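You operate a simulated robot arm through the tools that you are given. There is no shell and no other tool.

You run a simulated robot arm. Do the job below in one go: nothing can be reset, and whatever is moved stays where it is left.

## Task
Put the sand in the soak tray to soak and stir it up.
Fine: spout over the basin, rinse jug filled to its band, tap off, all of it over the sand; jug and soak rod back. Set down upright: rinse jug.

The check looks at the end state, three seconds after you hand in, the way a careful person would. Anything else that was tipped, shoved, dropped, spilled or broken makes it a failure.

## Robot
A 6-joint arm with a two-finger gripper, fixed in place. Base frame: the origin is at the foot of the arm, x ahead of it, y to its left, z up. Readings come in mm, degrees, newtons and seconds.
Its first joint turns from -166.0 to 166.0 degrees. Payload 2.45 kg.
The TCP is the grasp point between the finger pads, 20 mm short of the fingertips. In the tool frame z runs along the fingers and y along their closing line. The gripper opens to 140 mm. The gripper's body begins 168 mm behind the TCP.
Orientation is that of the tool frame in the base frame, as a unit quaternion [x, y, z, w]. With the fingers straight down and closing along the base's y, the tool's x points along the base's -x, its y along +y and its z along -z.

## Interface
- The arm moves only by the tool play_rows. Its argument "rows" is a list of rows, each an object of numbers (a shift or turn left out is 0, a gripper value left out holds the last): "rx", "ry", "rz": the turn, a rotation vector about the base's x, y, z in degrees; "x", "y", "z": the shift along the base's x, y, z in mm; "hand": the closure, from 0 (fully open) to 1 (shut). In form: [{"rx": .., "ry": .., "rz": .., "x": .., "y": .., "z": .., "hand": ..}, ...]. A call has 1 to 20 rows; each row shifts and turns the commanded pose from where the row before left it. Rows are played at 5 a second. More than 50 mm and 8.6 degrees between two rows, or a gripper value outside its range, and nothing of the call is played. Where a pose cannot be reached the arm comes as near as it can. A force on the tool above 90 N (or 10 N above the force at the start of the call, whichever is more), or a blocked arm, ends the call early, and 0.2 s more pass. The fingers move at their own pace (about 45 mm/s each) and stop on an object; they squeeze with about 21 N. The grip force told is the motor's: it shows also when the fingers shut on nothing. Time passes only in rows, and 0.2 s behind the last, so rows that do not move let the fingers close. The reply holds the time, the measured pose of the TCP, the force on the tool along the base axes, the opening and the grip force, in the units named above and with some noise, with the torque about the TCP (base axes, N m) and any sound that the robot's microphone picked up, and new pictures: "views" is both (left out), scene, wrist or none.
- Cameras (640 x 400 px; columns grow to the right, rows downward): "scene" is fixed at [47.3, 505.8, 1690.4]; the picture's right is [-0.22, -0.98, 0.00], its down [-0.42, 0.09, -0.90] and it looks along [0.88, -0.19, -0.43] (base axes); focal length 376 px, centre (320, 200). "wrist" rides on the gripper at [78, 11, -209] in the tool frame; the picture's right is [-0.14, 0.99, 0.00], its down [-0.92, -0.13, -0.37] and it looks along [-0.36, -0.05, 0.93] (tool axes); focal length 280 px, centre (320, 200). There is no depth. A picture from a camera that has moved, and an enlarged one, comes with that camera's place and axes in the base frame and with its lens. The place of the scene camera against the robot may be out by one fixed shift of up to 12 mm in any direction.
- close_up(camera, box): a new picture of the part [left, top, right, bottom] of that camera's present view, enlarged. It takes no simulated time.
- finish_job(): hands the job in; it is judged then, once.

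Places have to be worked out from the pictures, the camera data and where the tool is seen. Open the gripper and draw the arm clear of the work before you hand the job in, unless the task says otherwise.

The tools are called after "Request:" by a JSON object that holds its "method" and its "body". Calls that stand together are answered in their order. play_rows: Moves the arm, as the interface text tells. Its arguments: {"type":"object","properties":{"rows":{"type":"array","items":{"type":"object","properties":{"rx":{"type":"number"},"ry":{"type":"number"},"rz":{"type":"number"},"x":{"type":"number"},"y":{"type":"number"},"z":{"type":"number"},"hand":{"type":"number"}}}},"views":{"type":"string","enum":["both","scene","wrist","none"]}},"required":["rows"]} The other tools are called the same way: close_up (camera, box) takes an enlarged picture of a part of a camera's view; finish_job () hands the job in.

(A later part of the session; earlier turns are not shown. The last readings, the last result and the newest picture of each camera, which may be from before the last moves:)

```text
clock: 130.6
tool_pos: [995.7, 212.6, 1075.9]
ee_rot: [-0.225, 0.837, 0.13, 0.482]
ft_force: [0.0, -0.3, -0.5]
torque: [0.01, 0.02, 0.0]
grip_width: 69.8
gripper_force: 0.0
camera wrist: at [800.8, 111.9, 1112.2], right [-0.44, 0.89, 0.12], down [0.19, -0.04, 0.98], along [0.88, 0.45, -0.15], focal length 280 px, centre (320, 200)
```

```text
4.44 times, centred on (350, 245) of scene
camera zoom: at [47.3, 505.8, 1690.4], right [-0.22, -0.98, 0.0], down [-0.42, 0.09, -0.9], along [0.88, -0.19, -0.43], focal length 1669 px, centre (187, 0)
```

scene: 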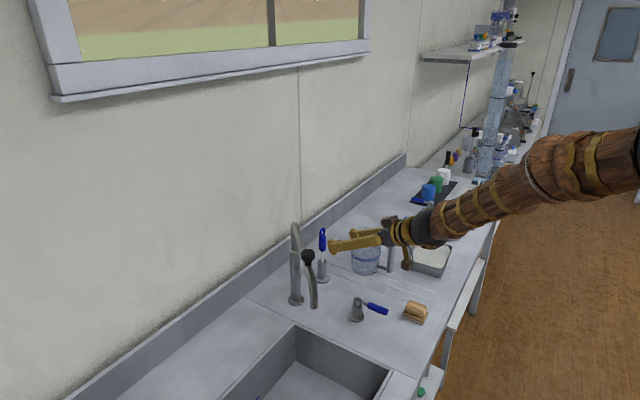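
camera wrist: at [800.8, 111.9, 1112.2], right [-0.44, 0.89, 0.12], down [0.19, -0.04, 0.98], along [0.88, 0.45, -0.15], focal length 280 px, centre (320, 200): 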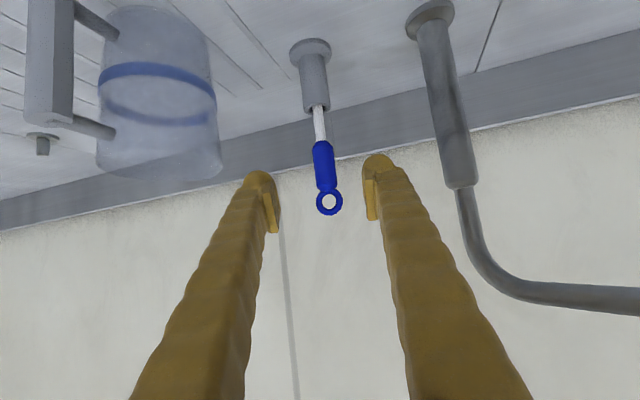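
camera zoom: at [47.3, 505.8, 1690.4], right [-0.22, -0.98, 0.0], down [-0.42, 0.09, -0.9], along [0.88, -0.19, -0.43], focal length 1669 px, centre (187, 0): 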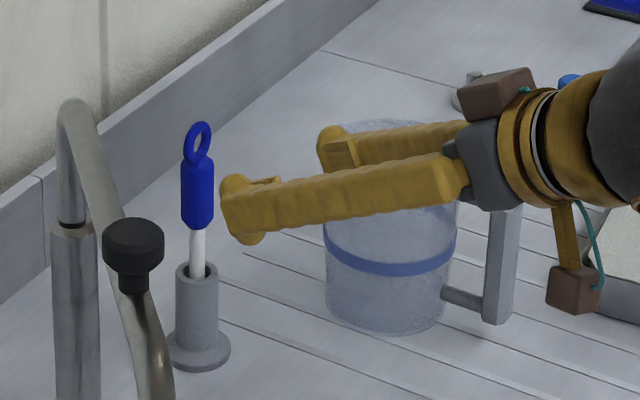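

Both cameras agree: the handle centre is (1080,266,1025). I advance along the tool axis to straddle it and close.

Request:
{"method": "play_rows", "body": {"rows": [{"x": 0.3, "y": 5.3, "z": 5.2}, {"x": 20.9, "y": 12.1, "z": -14}, {"x": 20.9, "y": 12.1, "z": -14}, {"x": 20.9, "y": 12.1, "z": -14}, {"x": 20.9, "y": 12.1, "z": -14}, {"hand": 0.6}, {"hand": 0.75}, {"hand": 0.9}, {"hand": 1.0}, {"hand": 1.0}]}}

Request:
{"method": "close_up", "body": {"camera": "wrist", "box": [220, 80, 420, 280]}}

Request:
{"method": "close_up", "body": {"camera": "scene", "box": [280, 200, 420, 290]}}

```text
clock: 132.8
tool_pos: [1078.9, 265.0, 1024.8]
ee_rot: [-0.225, 0.836, 0.13, 0.483]
ft_force: [0.9, 1.4, -0.2]
torque: [0.0, 0.01, 0.0]
grip_width: 22.4
gripper_force: 21.1
camera wrist: at [884.2, 164.7, 1061.6], right [-0.44, 0.89, 0.12], down [0.19, -0.04, 0.98], along [0.88, 0.45, -0.15], focal length 280 px, centre (320, 200)
```

scene: 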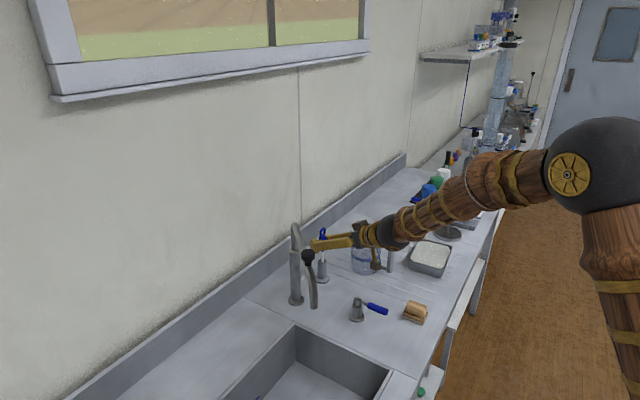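
wrist: 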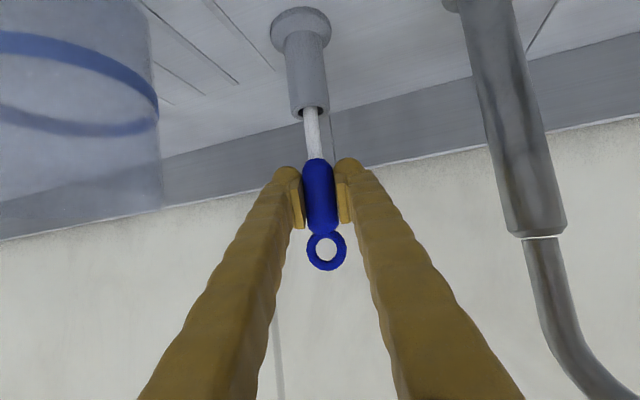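

```text
2.00 times, centred on (320, 180) of wrist
camera zoom: at [884.2, 164.7, 1061.6], right [-0.44, 0.89, 0.12], down [0.19, -0.04, 0.98], along [0.88, 0.45, -0.15], focal length 561 px, centre (320, 240)
```

zoom: 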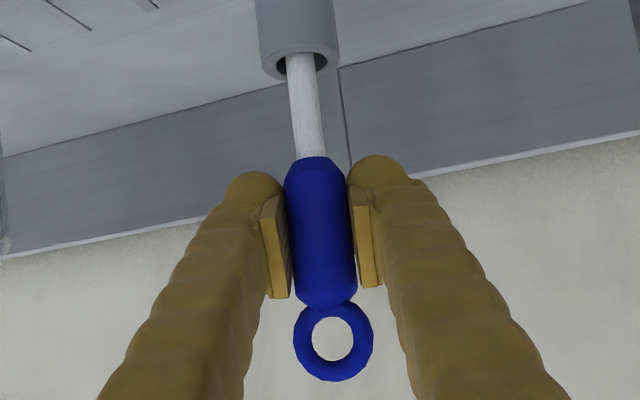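

```text
4.44 times, centred on (350, 245) of scene
camera zoom: at [47.3, 505.8, 1690.4], right [-0.22, -0.98, 0.0], down [-0.42, 0.09, -0.9], along [0.88, -0.19, -0.43], focal length 1669 px, centre (187, 0)
```

zoom: 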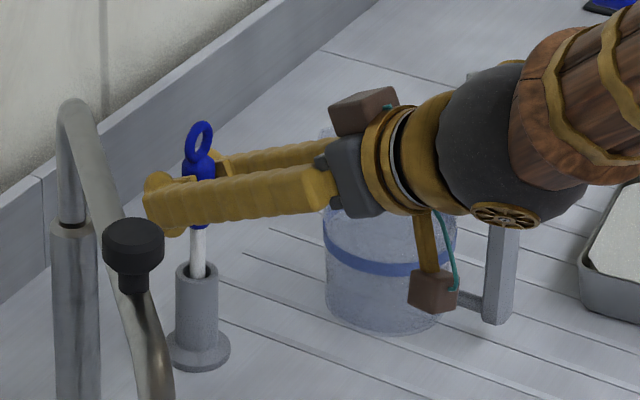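

The rod handle is gripped at 22.4 mm. I note this pose as its home, and lift straight up until the rod clears the holder.

Request:
{"method": "play_rows", "body": {"rows": [{"z": 15}, {"z": 25}, {"z": 25}, {"z": 25}, {"z": 25}, {"x": 0}]}}

Request:
{"method": "close_up", "body": {"camera": "scene", "box": [280, 180, 420, 290]}}

Request:
{"method": "close_up", "body": {"camera": "wrist", "box": [220, 0, 420, 280]}}

```text
clock: 134.2
tool_pos: [1078.2, 264.0, 1139.1]
ee_rot: [-0.225, 0.837, 0.131, 0.482]
ft_force: [0.4, -1.1, -0.8]
torque: [0.01, 0.02, 0.01]
grip_width: 22.2
gripper_force: 20.7
camera wrist: at [883.1, 164.2, 1175.3], right [-0.44, 0.89, 0.12], down [0.19, -0.04, 0.98], along [0.88, 0.45, -0.15], focal length 280 px, centre (320, 200)
```

scene: 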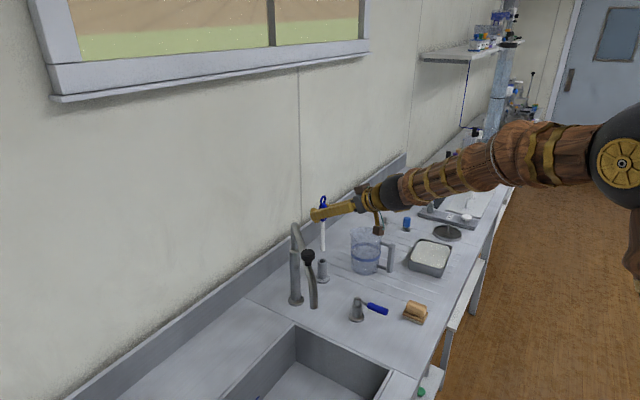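
wrist: 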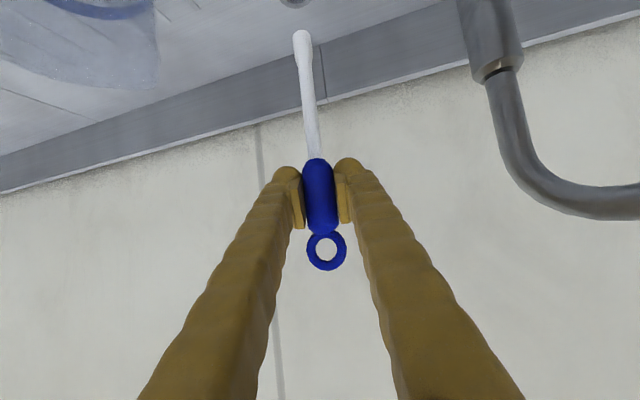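

```text
3.64 times, centred on (350, 235) of scene
camera zoom: at [47.3, 505.8, 1690.4], right [-0.22, -0.98, 0.0], down [-0.42, 0.09, -0.9], along [0.88, -0.19, -0.43], focal length 1366 px, centre (211, 73)
```

zoom: 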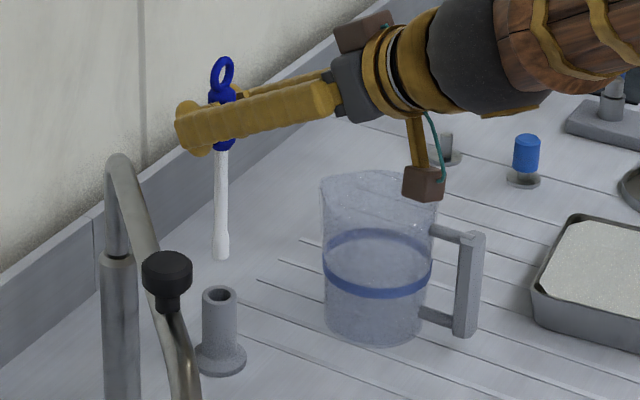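

```text
1.43 times, centred on (320, 140) of wrist
camera zoom: at [883.1, 164.2, 1175.3], right [-0.44, 0.89, 0.12], down [0.19, -0.04, 0.98], along [0.88, 0.45, -0.15], focal length 401 px, centre (320, 286)
```

zoom: 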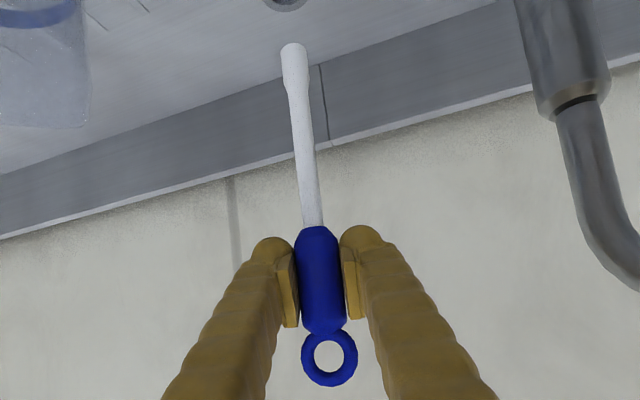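

The rod is clear of its holder and vertical, with its tip about 149 mm below the grip. I take it around the front of the jug (not over it) to above the tray.

Request:
{"method": "play_rows", "body": {"rows": [{"x": -40, "y": -22, "z": 10}, {"x": -40, "y": -22, "z": 11}, {"x": -38, "y": -20}, {"y": -43}, {"y": -43}, {"y": -43}, {"y": -43}, {"y": -43}, {"y": -43}, {"y": -43}, {"y": -39}, {"x": 42}, {"x": 42}, {"x": 40}, {"x": 0}]}}

Request:
{"method": "close_up", "body": {"camera": "scene", "box": [370, 180, 514, 290]}}

Request:
{"method": "close_up", "body": {"camera": "wrist", "box": [160, 0, 480, 200]}}

```text
clock: 137.4
tool_pos: [1085.4, -136.9, 1158.5]
ee_rot: [-0.224, 0.837, 0.13, 0.482]
ft_force: [0.2, -0.7, 0.0]
torque: [0.0, 0.0, -0.03]
grip_width: 22.5
gripper_force: 21.5
camera wrist: at [889.7, -237.1, 1194.8], right [-0.44, 0.89, 0.12], down [0.19, -0.04, 0.98], along [0.88, 0.45, -0.15], focal length 280 px, centre (320, 200)
```

scene: 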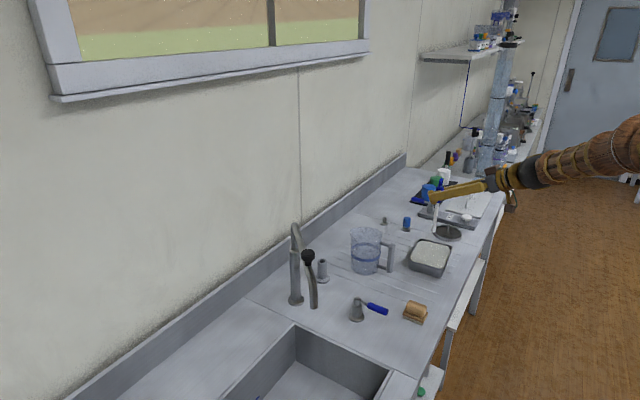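
wrist: 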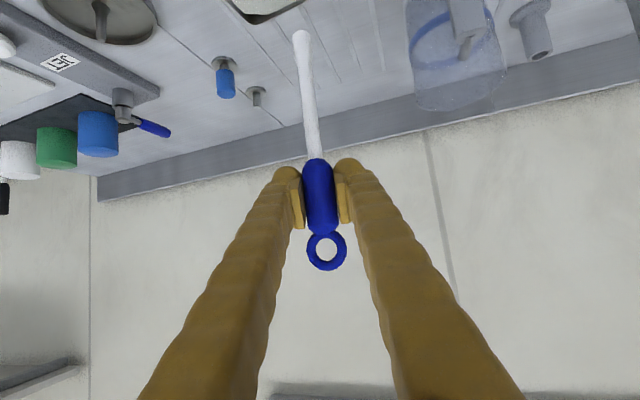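

```text
3.64 times, centred on (442, 235) of scene
camera zoom: at [47.3, 505.8, 1690.4], right [-0.22, -0.98, 0.0], down [-0.42, 0.09, -0.9], along [0.88, -0.19, -0.43], focal length 1366 px, centre (-124, 73)
```

zoom: 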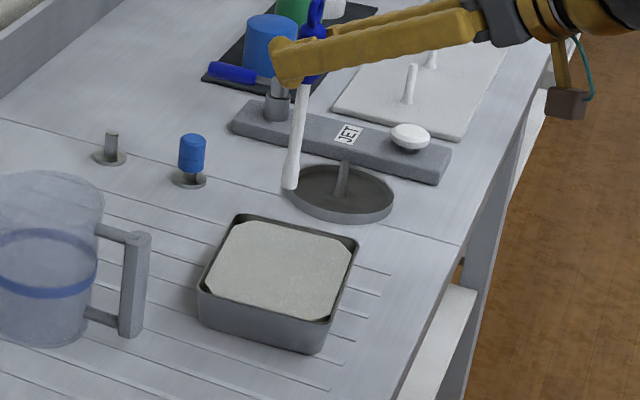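

```text
2.00 times, centred on (320, 100) of wrist
camera zoom: at [889.7, -237.1, 1194.8], right [-0.44, 0.89, 0.12], down [0.19, -0.04, 0.98], along [0.88, 0.45, -0.15], focal length 561 px, centre (320, 400)
```

zoom: 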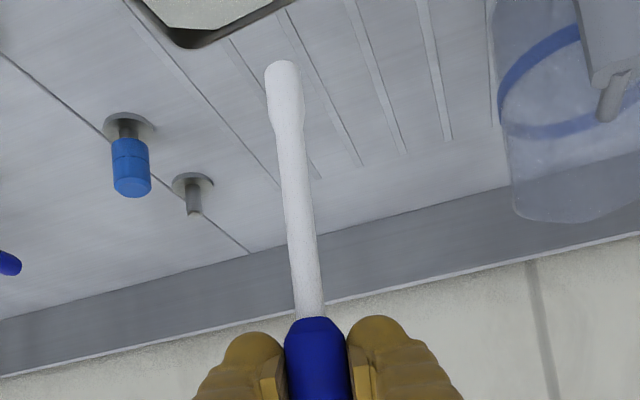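

The rod tip is above the tray centre. I lower it through the surface into the sand slowly.

Request:
{"method": "play_rows", "body": {"rows": [{"z": -30}, {"z": -30}, {"z": -25}, {"z": -20}, {"z": -10}, {"z": -5}, {"x": 0}]}}

Request:
{"method": "close_up", "body": {"camera": "scene", "box": [380, 200, 492, 290]}}

```text
clock: 139.0
tool_pos: [1085.6, -137.5, 1041.9]
ee_rot: [-0.224, 0.837, 0.13, 0.482]
ft_force: [-0.3, 0.7, -0.4]
torque: [-0.03, 0.02, 0.0]
grip_width: 22.1
gripper_force: 21.3
camera wrist: at [890.2, -238.6, 1077.3], right [-0.44, 0.89, 0.12], down [0.19, -0.04, 0.98], along [0.88, 0.45, -0.15], focal length 280 px, centre (320, 200)
```

scene: 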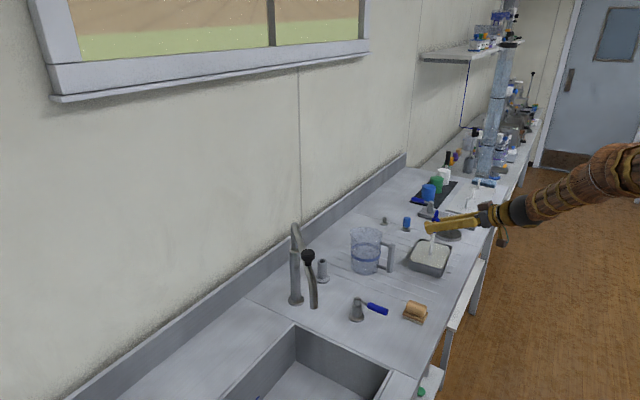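
wrist: 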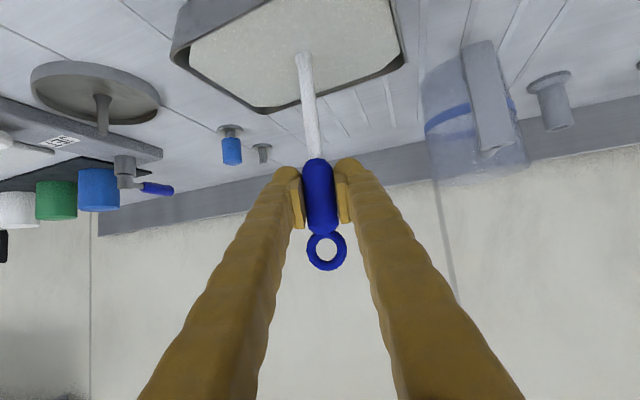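

```text
4.44 times, centred on (436, 245) of scene
camera zoom: at [47.3, 505.8, 1690.4], right [-0.22, -0.98, 0.0], down [-0.42, 0.09, -0.9], along [0.88, -0.19, -0.43], focal length 1669 px, centre (-196, 0)
```

zoom: 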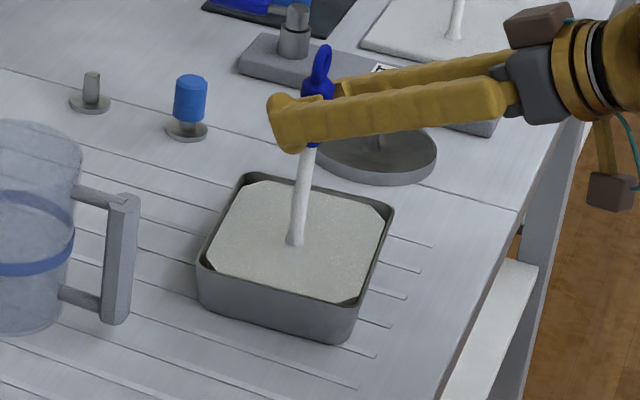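

The tip is in the slurry, centred. I go a little deeper and start gentle elliptical stirring.

Request:
{"method": "play_rows", "body": {"rows": [{"z": -3}, {"z": -3}, {"x": 6.5, "y": -5.85}, {"x": 6.5, "y": -5.85}, {"x": 6.5, "y": -5.85}, {"x": 6.5, "y": -5.85}, {"x": 0}]}}

Request:
{"method": "close_up", "body": {"camera": "scene", "box": [380, 200, 492, 290]}}

```text
clock: 140.6
tool_pos: [1111.4, -162.1, 1034.7]
ee_rot: [-0.225, 0.836, 0.131, 0.482]
ft_force: [0.5, -0.1, -0.5]
torque: [0.02, -0.01, 0.0]
grip_width: 22.2
gripper_force: 21.2
camera wrist: at [916.7, -262.5, 1071.5], right [-0.44, 0.89, 0.12], down [0.19, -0.04, 0.98], along [0.88, 0.45, -0.15], focal length 280 px, centre (320, 200)
```

scene: 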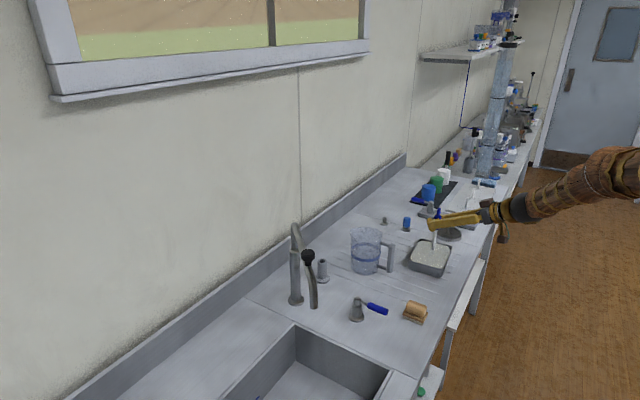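
wrist: 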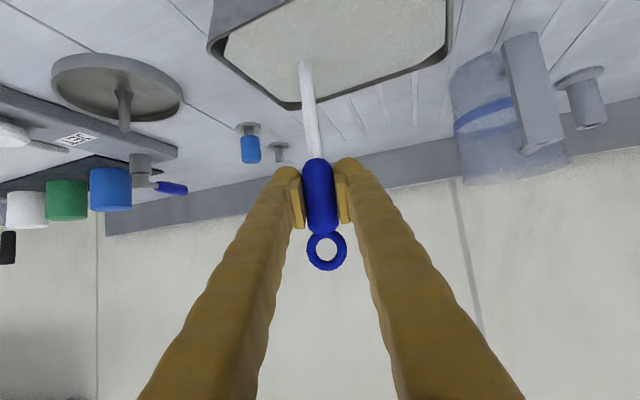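

```text
4.44 times, centred on (436, 245) of scene
camera zoom: at [47.3, 505.8, 1690.4], right [-0.22, -0.98, 0.0], down [-0.42, 0.09, -0.9], along [0.88, -0.19, -0.43], focal length 1669 px, centre (-196, 0)
```

zoom: 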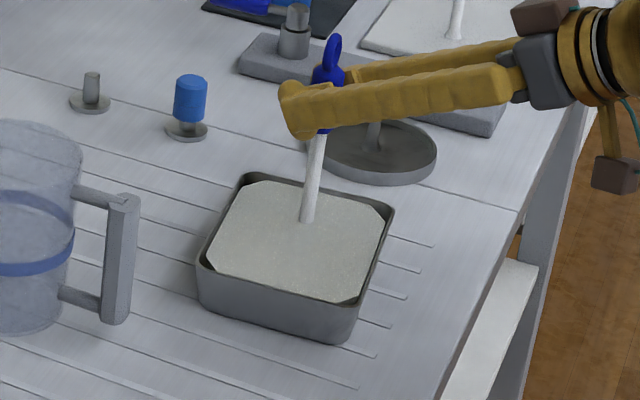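

Moving freely. I run one full stirring loop.

Request:
{"method": "play_rows", "body": {"rows": [{"x": 3.6, "y": 8.0}, {"x": -0.8, "y": 10.4}, {"x": -5.3, "y": 11.1}, {"x": -8.8, "y": 10.2}, {"x": -11.1, "y": 7.7}, {"x": -11.5, "y": 4.1}, {"x": -10.5, "y": -0.3}, {"x": -7.6, "y": -4.4}, {"x": -3.6, "y": -8.0}, {"x": 0.8, "y": -10.4}, {"x": 5.3, "y": -11.1}, {"x": 8.8, "y": -10.2}, {"x": 11.1, "y": -7.7}, {"x": 11.5, "y": -4.1}, {"x": 10.5, "y": 0.3}, {"x": 7.6, "y": 4.4}], "views": "scene"}}

Request:
{"method": "close_up", "body": {"camera": "scene", "box": [380, 200, 492, 290]}}

```text
clock: 144.0
tool_pos: [1110.8, -162.5, 1034.5]
ee_rot: [-0.224, 0.837, 0.13, 0.482]
ft_force: [0.3, 0.7, -0.2]
torque: [-0.02, -0.04, 0.01]
grip_width: 22.0
gripper_force: 20.4
```

scene: 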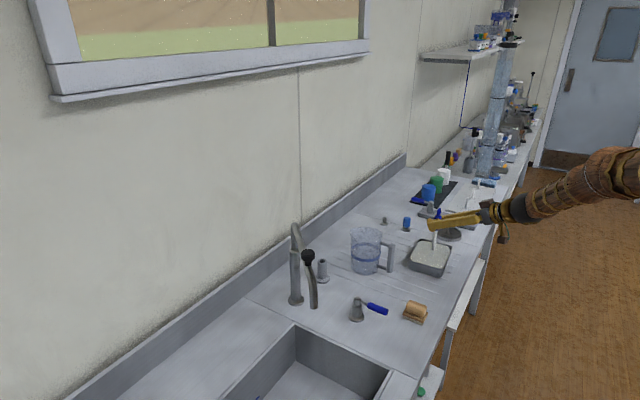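

```text
4.44 times, centred on (436, 245) of scene
camera zoom: at [47.3, 505.8, 1690.4], right [-0.22, -0.98, 0.0], down [-0.42, 0.09, -0.9], along [0.88, -0.19, -0.43], focal length 1669 px, centre (-196, 0)
```

zoom: 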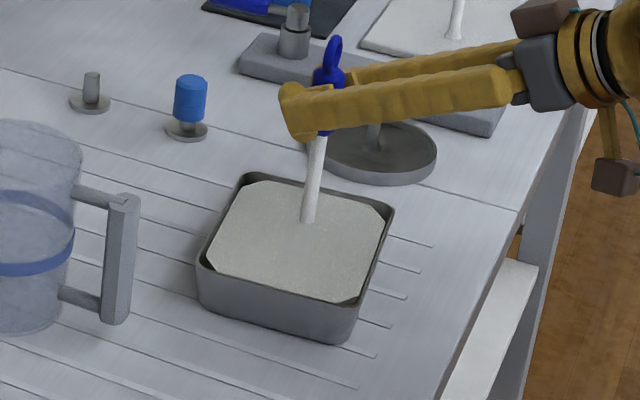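

No force and no spill. I lower 4 mm more so the tip reaches well into the sand bed, then stir two more loops.

Request:
{"method": "play_rows", "body": {"rows": [{"z": -2}, {"z": -2}, {"x": 3.6, "y": 8.0}, {"x": -0.8, "y": 10.4}, {"x": -5.3, "y": 11.1}, {"x": -8.8, "y": 10.2}, {"x": -11.1, "y": 7.7}, {"x": -11.5, "y": 4.1}, {"x": -10.5, "y": -0.3}, {"x": -7.6, "y": -4.4}, {"x": -3.6, "y": -8.0}, {"x": 0.8, "y": -10.4}, {"x": 5.3, "y": -11.1}, {"x": 8.8, "y": -10.2}, {"x": 11.1, "y": -7.7}, {"x": 11.5, "y": -4.1}, {"x": 10.5, "y": 0.3}, {"x": 7.6, "y": 4.4}], "views": "none"}}

Request:
{"method": "play_rows", "body": {"rows": [{"x": 3.6, "y": 8.0}, {"x": -0.8, "y": 10.4}, {"x": -5.3, "y": 11.1}, {"x": -8.8, "y": 10.2}, {"x": -11.1, "y": 7.7}, {"x": -11.5, "y": 4.1}, {"x": -10.5, "y": -0.3}, {"x": -7.6, "y": -4.4}, {"x": -3.6, "y": -8.0}, {"x": 0.8, "y": -10.4}, {"x": 5.3, "y": -11.1}, {"x": 8.8, "y": -10.2}, {"x": 11.1, "y": -7.7}, {"x": 11.5, "y": -4.1}, {"x": 10.5, "y": 0.3}, {"x": 7.6, "y": 4.4}], "views": "scene"}}

Request:
{"method": "close_up", "body": {"camera": "scene", "box": [380, 200, 492, 290]}}

```text
clock: 147.8
tool_pos: [1111.3, -162.4, 1030.7]
ee_rot: [-0.226, 0.837, 0.13, 0.481]
ft_force: [-0.2, 0.0, -0.4]
torque: [-0.02, 0.0, -0.01]
grip_width: 22.0
gripper_force: 20.8
```

```text
clock: 151.2
tool_pos: [1112.3, -161.0, 1031.3]
ee_rot: [-0.225, 0.837, 0.129, 0.481]
ft_force: [0.8, -0.3, -0.9]
torque: [0.02, -0.01, 0.0]
grip_width: 22.0
gripper_force: 20.9
```

scene: 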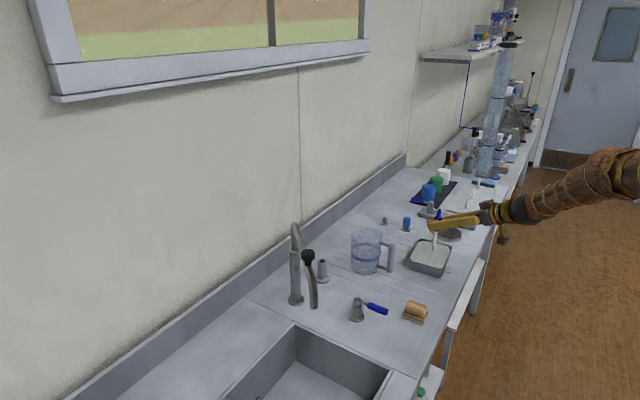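

```text
4.44 times, centred on (436, 245) of scene
camera zoom: at [47.3, 505.8, 1690.4], right [-0.22, -0.98, 0.0], down [-0.42, 0.09, -0.9], along [0.88, -0.19, -0.43], focal length 1669 px, centre (-196, 0)
```

zoom: 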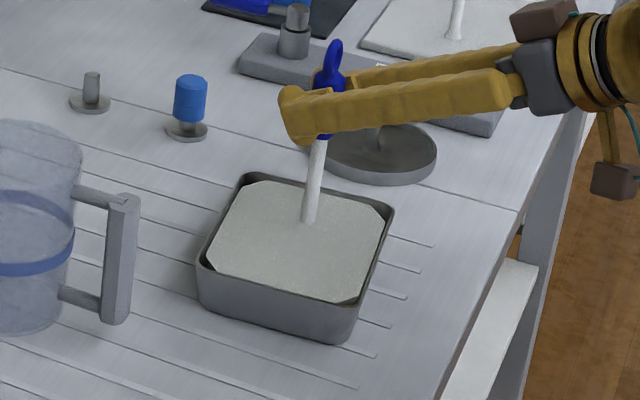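

The slurry is uniform, with no spill. I do one wider loop, return to centre and lift the rod straight out, pausing above the tray to let it drip.

Request:
{"method": "play_rows", "body": {"rows": [{"x": 7.4, "y": -6.7}, {"x": 4.6, "y": 10.2}, {"x": -1, "y": 13.3}, {"x": -6.8, "y": 14.2}, {"x": -11.3, "y": 13.1}, {"x": -14.2, "y": 9.9}, {"x": -14.7, "y": 5.2}, {"x": -13.4, "y": -0.4}, {"x": -9.7, "y": -5.6}, {"x": -4.6, "y": -10.2}, {"x": 1, "y": -13.3}, {"x": 6.8, "y": -14.2}, {"x": 11.3, "y": -13.1}, {"x": 14.2, "y": -9.9}, {"x": 14.7, "y": -5.2}, {"x": 13.4, "y": 0.4}, {"x": 9.7, "y": 5.6}], "views": "none"}}

Request:
{"method": "play_rows", "body": {"rows": [{"x": -11.1, "y": 10}, {"x": -11.1, "y": 10}, {"x": -11.1, "y": 10}, {"z": 20}, {"z": 30}, {"z": 30}, {"z": 30}, {"z": 18}, {"x": 0}, {"x": 0}, {"x": 0}, {"x": 0}, {"x": 0}]}}

Request:
{"method": "close_up", "body": {"camera": "scene", "box": [380, 180, 492, 290]}}

```text
clock: 154.8
tool_pos: [1118.7, -167.4, 1030.3]
ee_rot: [-0.225, 0.836, 0.13, 0.483]
ft_force: [0.7, 1.1, -0.7]
torque: [-0.02, 0.01, 0.02]
grip_width: 21.2
gripper_force: 20.8
```

```text
clock: 157.6
tool_pos: [1084.8, -138.1, 1159.3]
ee_rot: [-0.224, 0.836, 0.13, 0.483]
ft_force: [-0.5, -0.6, -1.0]
torque: [-0.02, 0.0, 0.01]
grip_width: 21.0
gripper_force: 21.0
camera wrist: at [889.2, -238.2, 1195.6], right [-0.44, 0.89, 0.12], down [0.19, -0.04, 0.98], along [0.88, 0.45, -0.15], focal length 280 px, centre (320, 200)
```

scene: 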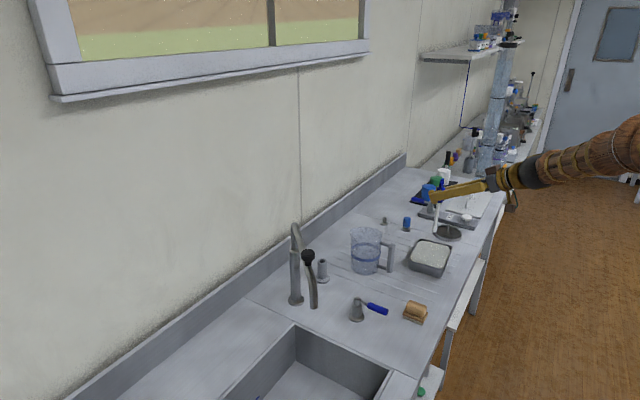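
wrist: 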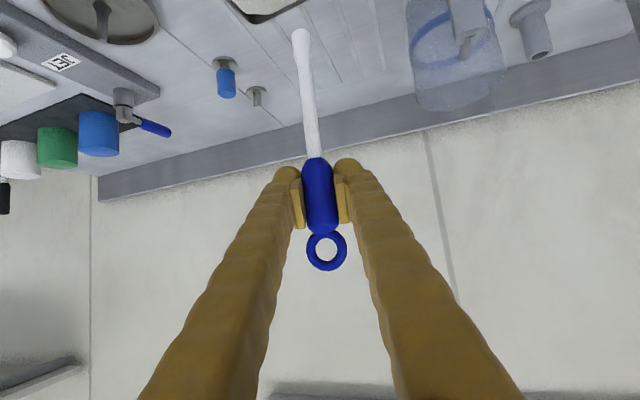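

```text
3.64 times, centred on (436, 235) of scene
camera zoom: at [47.3, 505.8, 1690.4], right [-0.22, -0.98, 0.0], down [-0.42, 0.09, -0.9], along [0.88, -0.19, -0.43], focal length 1366 px, centre (-102, 73)
```

zoom: 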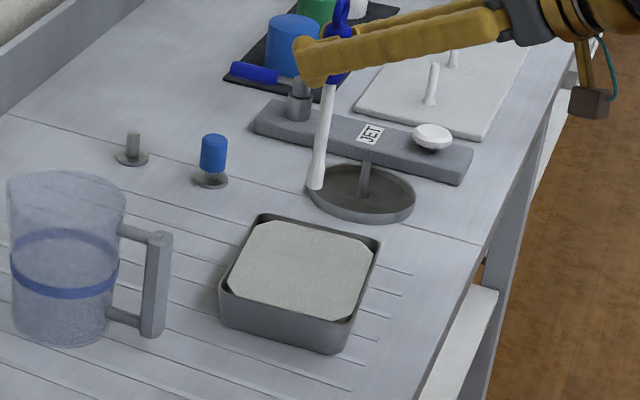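

The slurry sits level in the tray with nothing spilled. I carry the rod back along the same route to above its holder.

Request:
{"method": "play_rows", "body": {"rows": [{"x": -40}, {"x": -42}, {"x": -42}, {"y": 39}, {"y": 43}, {"y": 43}, {"y": 43}, {"y": 43}, {"y": 43}, {"y": 43}, {"y": 43}, {"x": 38, "y": 20}, {"x": 40, "y": 22}, {"x": 40, "y": 20}, {"x": 0}, {"x": 0}]}}

Request:
{"method": "close_up", "body": {"camera": "wrist", "box": [240, 0, 400, 120]}}

Request:
{"method": "close_up", "body": {"camera": "scene", "box": [280, 190, 380, 290]}}

```text
clock: 161.0
tool_pos: [1077.5, 262.6, 1156.9]
ee_rot: [-0.224, 0.837, 0.131, 0.482]
ft_force: [-1.0, 0.7, -1.2]
torque: [0.02, 0.01, 0.01]
grip_width: 20.7
gripper_force: 20.9
camera wrist: at [882.3, 163.3, 1194.2], right [-0.44, 0.89, 0.12], down [0.19, -0.04, 0.98], along [0.88, 0.45, -0.15], focal length 280 px, centre (320, 200)
```

scene: 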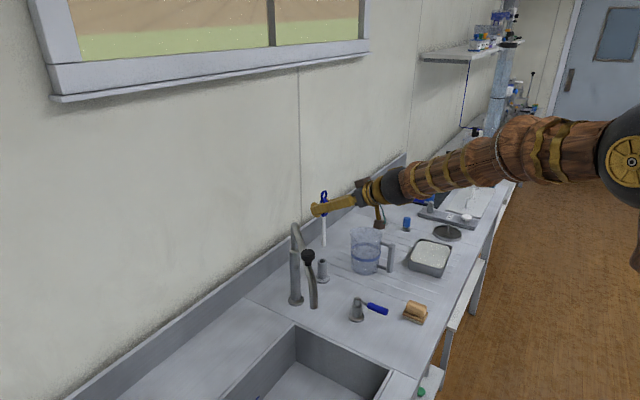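
wrist: 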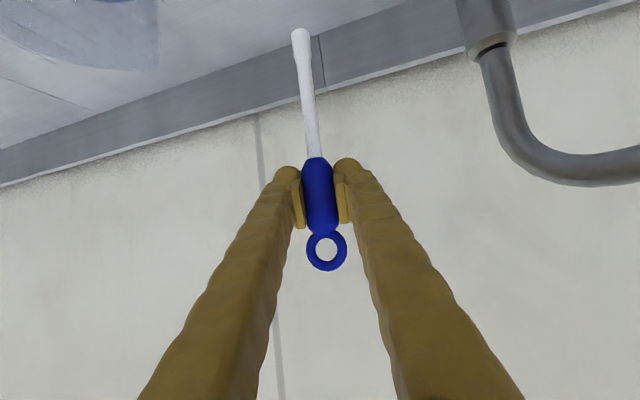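

```text
3.33 times, centred on (320, 60) of wrist
camera zoom: at [882.3, 163.3, 1194.2], right [-0.44, 0.89, 0.12], down [0.19, -0.04, 0.98], along [0.88, 0.45, -0.15], focal length 935 px, centre (320, 667)
```

zoom: 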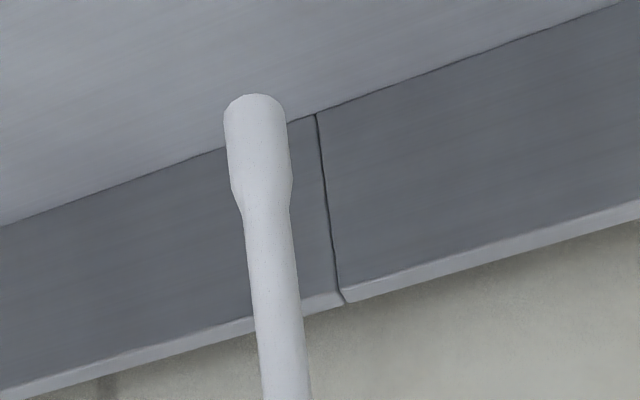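

```text
4.00 times, centred on (330, 240) of scene
camera zoom: at [47.3, 505.8, 1690.4], right [-0.22, -0.98, 0.0], down [-0.42, 0.09, -0.9], along [0.88, -0.19, -0.43], focal length 1502 px, centre (280, 40)
```

zoom: 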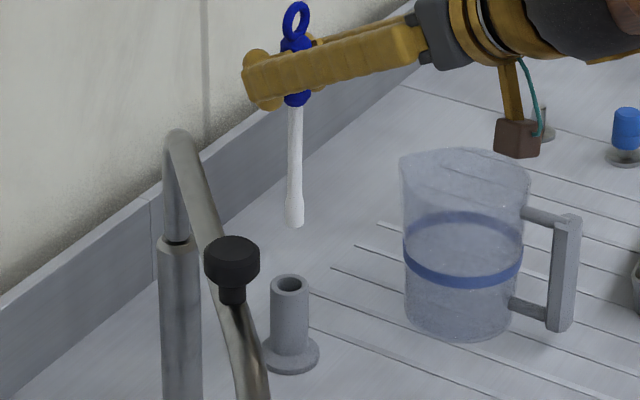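

The rod came back in the same attitude. My bookkeeping shows y is 2 mm short, so I correct that and lower until the tip is just above the holder mouth for an alignment check.

Request:
{"method": "play_rows", "body": {"rows": [{"y": 2.1, "z": -15}, {"z": -20}, {"z": -12}, {"x": 0}, {"x": 0}]}}

Request:
{"method": "close_up", "body": {"camera": "wrist", "box": [240, 0, 400, 120]}}

Request:
{"method": "close_up", "body": {"camera": "scene", "box": [296, 220, 352, 290]}}

```text
clock: 162.2
tool_pos: [1079.7, 264.7, 1111.8]
ee_rot: [-0.223, 0.837, 0.129, 0.482]
ft_force: [0.4, 0.9, -0.7]
torque: [0.01, 0.03, -0.01]
grip_width: 20.6
gripper_force: 21.5
camera wrist: at [883.6, 165.5, 1147.8], right [-0.44, 0.89, 0.12], down [0.19, -0.04, 0.98], along [0.88, 0.45, -0.15], focal length 280 px, centre (320, 200)
```

scene: 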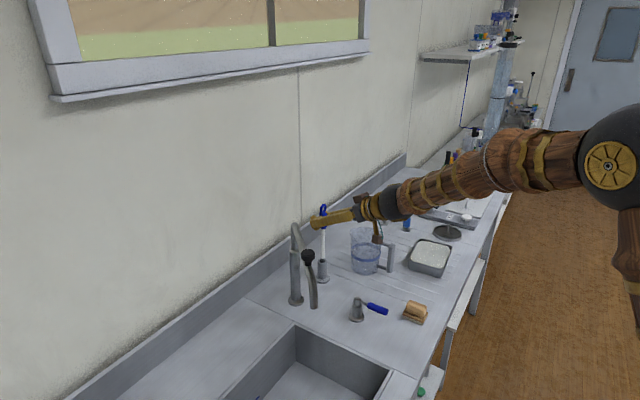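
wrist: 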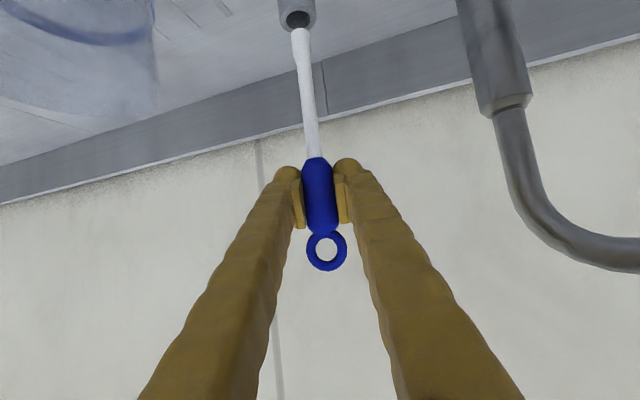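

```text
3.33 times, centred on (320, 60) of wrist
camera zoom: at [883.6, 165.5, 1147.8], right [-0.44, 0.89, 0.12], down [0.19, -0.04, 0.98], along [0.88, 0.45, -0.15], focal length 935 px, centre (320, 667)
```

zoom: 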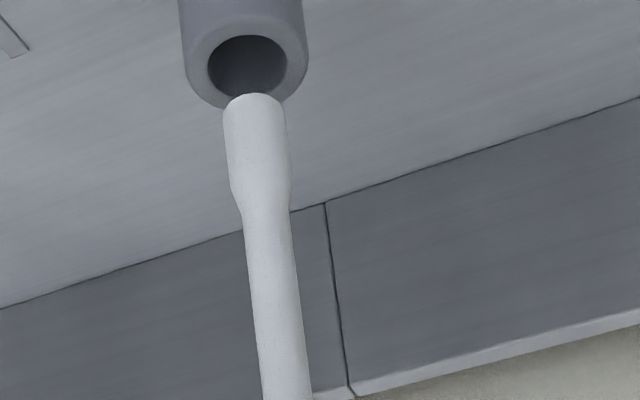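

```text
5.71 times, centred on (324, 255) of scene
camera zoom: at [47.3, 505.8, 1690.4], right [-0.22, -0.98, 0.0], down [-0.42, 0.09, -0.9], along [0.88, -0.19, -0.43], focal length 2146 px, centre (297, -114)
```

zoom: 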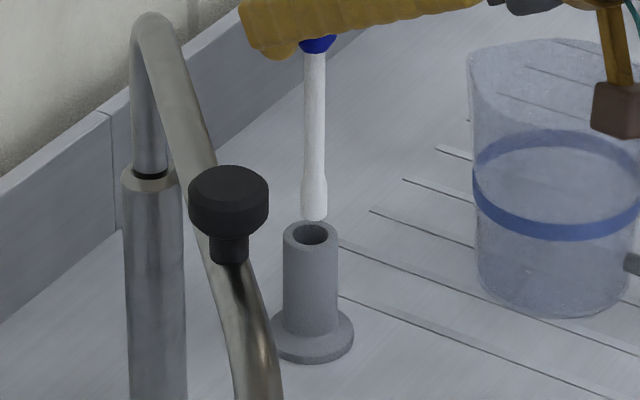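

In both views the rod lines up with the holder mouth as it did right after extraction. I lower in small steps and watch for contact.

Request:
{"method": "play_rows", "body": {"rows": [{"z": -6}, {"z": -6}, {"z": -6}, {"x": 0}], "views": "none"}}

Request:
{"method": "close_up", "body": {"camera": "wrist", "box": [240, 0, 400, 120]}}

Request:
{"method": "close_up", "body": {"camera": "scene", "box": [296, 220, 352, 290]}}

```text
clock: 163.2
tool_pos: [1079.2, 266.2, 1096.6]
ee_rot: [-0.224, 0.836, 0.13, 0.484]
ft_force: [2.2, -0.1, 23.4]
torque: [-0.01, -0.1, -0.01]
grip_width: 20.8
gripper_force: 20.9
```

```text
3.33 times, centred on (320, 60) of wrist
camera zoom: at [883.8, 165.5, 1131.6], right [-0.44, 0.89, 0.12], down [0.18, -0.04, 0.98], along [0.88, 0.45, -0.15], focal length 935 px, centre (320, 667)
```

zoom: 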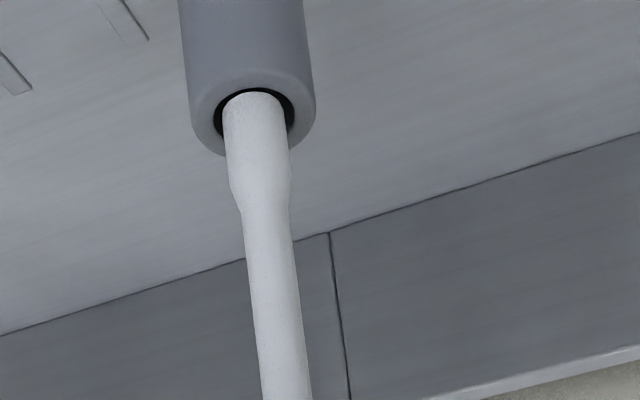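

```text
5.71 times, centred on (324, 255) of scene
camera zoom: at [47.3, 505.8, 1690.4], right [-0.22, -0.98, 0.0], down [-0.42, 0.09, -0.9], along [0.88, -0.19, -0.43], focal length 2146 px, centre (297, -114)
```

zoom: 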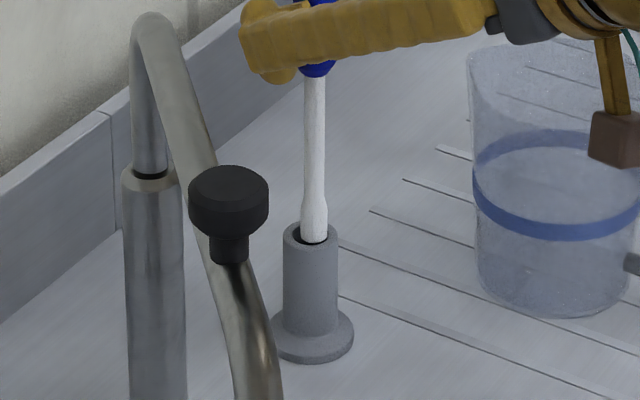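

It touched the rim (23 N). I back off 3 mm and zoom in on the mouth from both cameras to find the offset.

Request:
{"method": "play_rows", "body": {"rows": [{"z": 4}, {"x": 0}], "views": "none"}}

Request:
{"method": "close_up", "body": {"camera": "wrist", "box": [280, 0, 330, 50]}}

Request:
{"method": "close_up", "body": {"camera": "scene", "box": [312, 248, 334, 270]}}

```text
clock: 163.8
tool_pos: [1079.3, 264.8, 1095.4]
ee_rot: [-0.224, 0.837, 0.13, 0.482]
ft_force: [0.2, 0.3, 3.2]
torque: [0.09, 0.02, -0.01]
grip_width: 20.6
gripper_force: 20.6
```

```text
8.00 times, centred on (305, 25) of wrist
camera zoom: at [883.6, 165.1, 1132.7], right [-0.44, 0.89, 0.12], down [0.19, -0.04, 0.98], along [0.88, 0.45, -0.15], focal length 2243 px, centre (440, 1600)
```

zoom: 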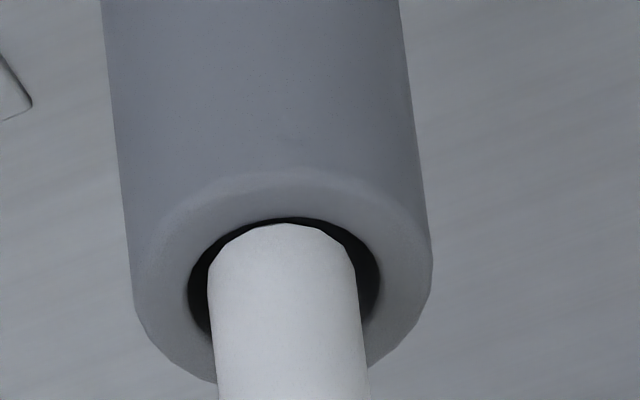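

```text
16.00 times, centred on (323, 259) of scene
camera zoom: at [47.3, 505.8, 1690.4], right [-0.22, -0.98, 0.0], down [-0.42, 0.09, -0.9], along [0.88, -0.19, -0.43], focal length 6009 px, centre (272, -744)
```

zoom: 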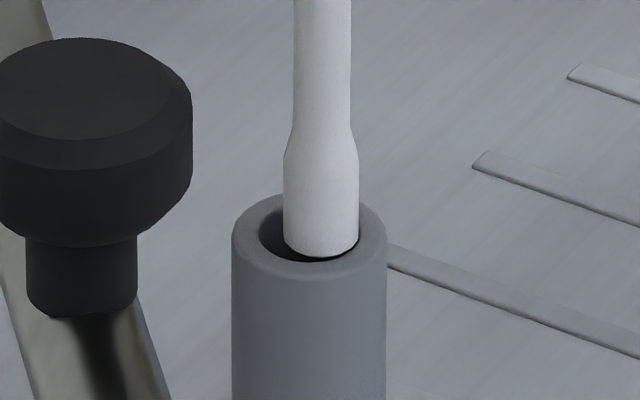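

The zooms agree: the tip is centred sideways but ~4 mm short toward the robot along the heading. I shift +3.7/+1.8 mm and lower carefully.

Request:
{"method": "play_rows", "body": {"rows": [{"z": 3}, {"x": 3.7, "y": 1.8}, {"x": 0}, {"x": 0}], "views": "none"}}

Request:
{"method": "close_up", "body": {"camera": "wrist", "box": [280, 0, 330, 50]}}

Request:
{"method": "close_up", "body": {"camera": "scene", "box": [312, 248, 334, 270]}}

```text
clock: 164.8
tool_pos: [1082.9, 268.5, 1100.6]
ee_rot: [-0.225, 0.837, 0.13, 0.482]
ft_force: [0.0, -0.4, -1.2]
torque: [0.01, 0.02, -0.03]
grip_width: 20.3
gripper_force: 20.8
```

```text
8.00 times, centred on (305, 25) of wrist
camera zoom: at [887.4, 167.1, 1136.5], right [-0.44, 0.89, 0.12], down [0.19, -0.04, 0.98], along [0.88, 0.45, -0.15], focal length 2243 px, centre (440, 1600)
```

zoom: 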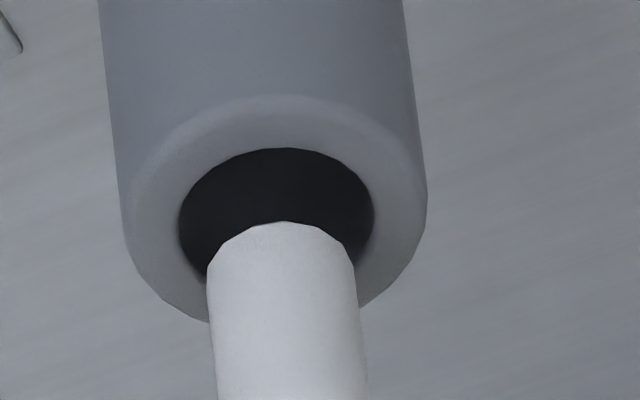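

```text
16.00 times, centred on (323, 259) of scene
camera zoom: at [47.3, 505.8, 1690.4], right [-0.22, -0.98, 0.0], down [-0.42, 0.09, -0.9], along [0.88, -0.19, -0.43], focal length 6009 px, centre (272, -744)
```

zoom: 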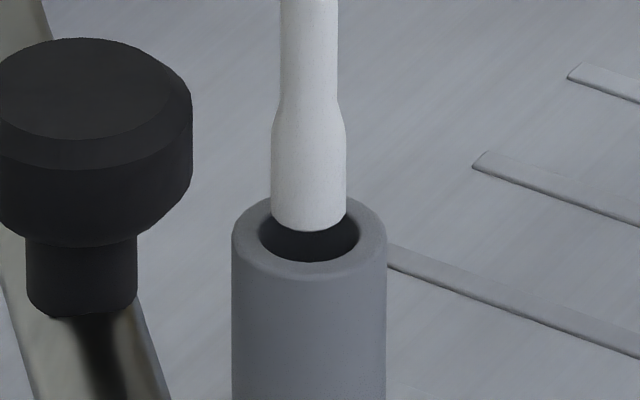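

Now the tip is centred over the mouth in both views. I lower in small steps.

Request:
{"method": "play_rows", "body": {"rows": [{"z": -5}, {"z": -5}, {"z": -5}, {"x": 0}], "views": "none"}}

Request:
{"method": "close_up", "body": {"camera": "scene", "box": [308, 240, 338, 270]}}

```text
clock: 165.8
tool_pos: [1083.7, 267.2, 1086.4]
ee_rot: [-0.224, 0.836, 0.13, 0.484]
ft_force: [0.3, 0.3, -0.9]
torque: [0.0, 0.03, -0.01]
grip_width: 20.5
gripper_force: 20.8
```

```text
13.33 times, centred on (323, 255) of scene
camera zoom: at [47.3, 505.8, 1690.4], right [-0.22, -0.98, 0.0], down [-0.42, 0.09, -0.9], along [0.88, -0.19, -0.43], focal length 5008 px, centre (280, -533)
```

zoom: 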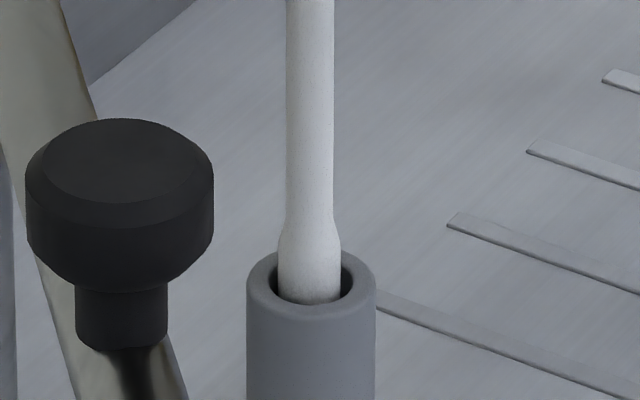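

It's entering the tube with no contact force. I continue down toward the seated height (about 1025).

Request:
{"method": "play_rows", "body": {"rows": [{"z": -8}, {"z": -8}, {"z": -8}, {"z": -8}, {"x": 0}], "views": "none"}}

Request:
{"method": "play_rows", "body": {"rows": [{"z": -6}, {"z": -6}, {"z": -6}, {"z": -4}, {"x": 0}], "views": "none"}}

```text
clock: 167.0
tool_pos: [1082.9, 266.8, 1054.6]
ee_rot: [-0.224, 0.837, 0.13, 0.482]
ft_force: [1.1, -0.3, -0.2]
torque: [0.0, 0.0, 0.02]
grip_width: 20.3
gripper_force: 20.7
```

```text
clock: 168.2
tool_pos: [1082.6, 267.4, 1032.6]
ee_rot: [-0.224, 0.837, 0.13, 0.482]
ft_force: [-0.4, -0.6, -0.8]
torque: [0.06, -0.02, 0.03]
grip_width: 20.0
gripper_force: 21.2
```

Request:
{"method": "play_rows", "body": {"rows": [{"z": -2}, {"z": -2}, {"z": -2}, {"x": 0}], "views": "none"}}

Request:
{"method": "play_rows", "body": {"rows": [{"z": -1.5}, {"x": 0}]}}

Request:
{"method": "close_up", "body": {"camera": "scene", "box": [296, 210, 352, 290]}}

```text
clock: 169.2
tool_pos: [1082.0, 267.8, 1026.0]
ee_rot: [-0.224, 0.837, 0.13, 0.482]
ft_force: [0.4, 0.3, -0.1]
torque: [0.0, 0.02, -0.01]
grip_width: 20.5
gripper_force: 21.0
```

```text
clock: 169.8
tool_pos: [1082.3, 267.4, 1025.6]
ee_rot: [-0.224, 0.836, 0.13, 0.483]
ft_force: [0.2, 1.4, 9.6]
torque: [0.09, -0.04, -0.03]
grip_width: 20.5
gripper_force: 21.1
camera wrist: at [887.5, 167.1, 1061.0], right [-0.44, 0.89, 0.12], down [0.19, -0.04, 0.98], along [0.88, 0.45, -0.15], focal length 280 px, centre (320, 200)
```

scene: 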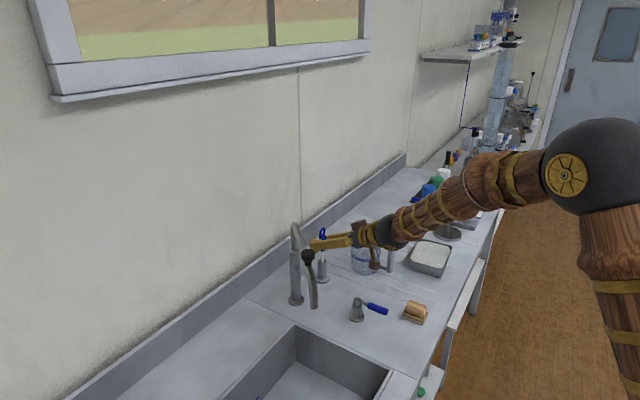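
wrist: 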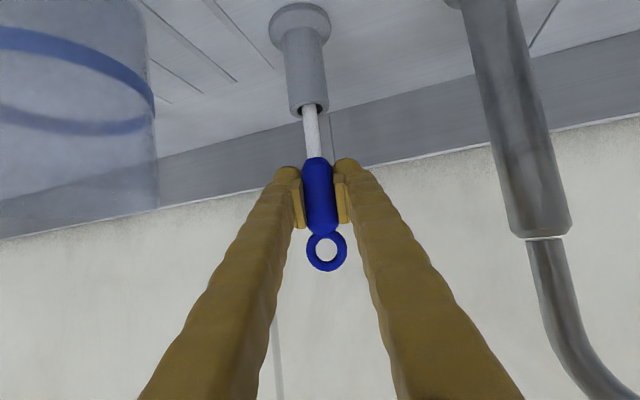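

```text
5.00 times, centred on (324, 250) of scene
camera zoom: at [47.3, 505.8, 1690.4], right [-0.22, -0.98, 0.0], down [-0.42, 0.09, -0.9], along [0.88, -0.19, -0.43], focal length 1878 px, centre (300, -50)
```

zoom: 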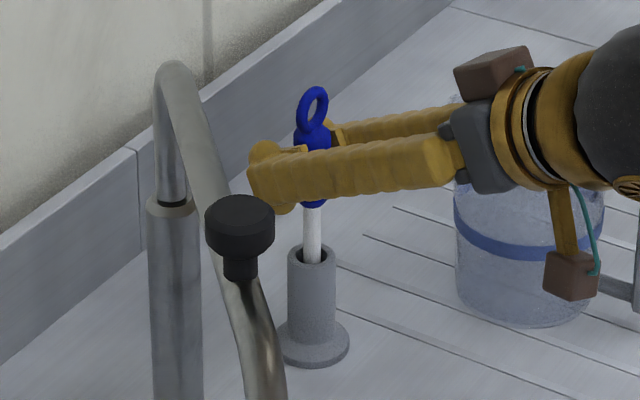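

The rod is seated (9.6 N contact at its home height). I ease off, open and back out along the tool axis.

Request:
{"method": "play_rows", "body": {"rows": [{"z": 1}, {"hand": 0.85}, {"hand": 0.7}, {"hand": 0.55}, {"hand": 0.5}, {"x": -11, "y": -6.4, "z": 7.3}, {"x": -22, "y": -12.8, "z": 14.7}, {"x": -22, "y": -12.8, "z": 14.7}, {"x": -30, "y": -17, "z": 20}, {"x": -30, "y": -17, "z": 20}, {"x": 0}]}}

Request:
{"method": "close_up", "body": {"camera": "scene", "box": [280, 200, 408, 290]}}

```text
clock: 172.2
tool_pos: [967.9, 200.8, 1101.7]
ee_rot: [-0.225, 0.837, 0.13, 0.481]
ft_force: [-0.1, 0.3, -0.3]
torque: [0.0, 0.02, 0.01]
grip_width: 69.8
gripper_force: 0.1
camera wrist: at [773.2, 100.7, 1138.8], right [-0.44, 0.89, 0.12], down [0.19, -0.04, 0.98], along [0.88, 0.45, -0.15], focal length 280 px, centre (320, 200)
```

scene: 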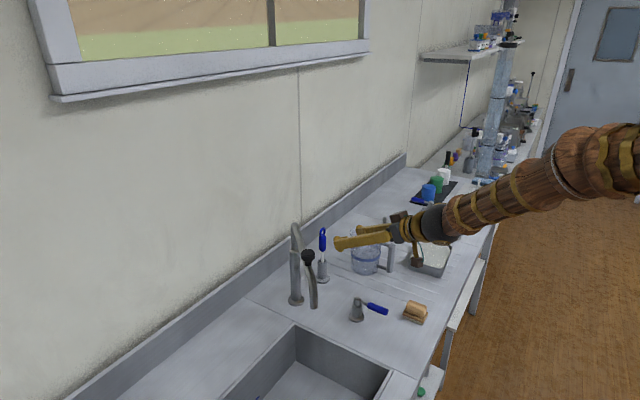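
wrist: 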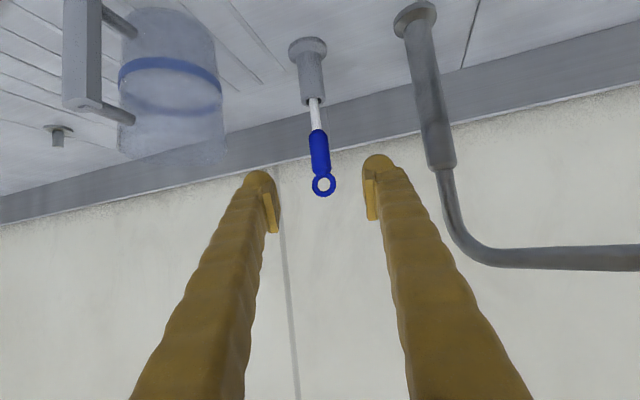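

```text
4.44 times, centred on (344, 245) of scene
camera zoom: at [47.3, 505.8, 1690.4], right [-0.22, -0.98, 0.0], down [-0.42, 0.09, -0.9], along [0.88, -0.19, -0.43], focal length 1669 px, centre (213, 0)
```

zoom: 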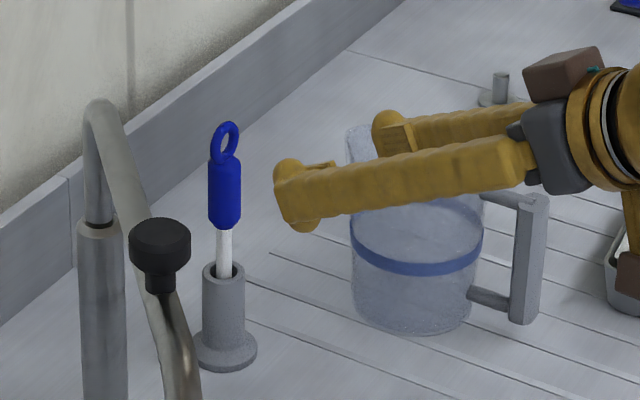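

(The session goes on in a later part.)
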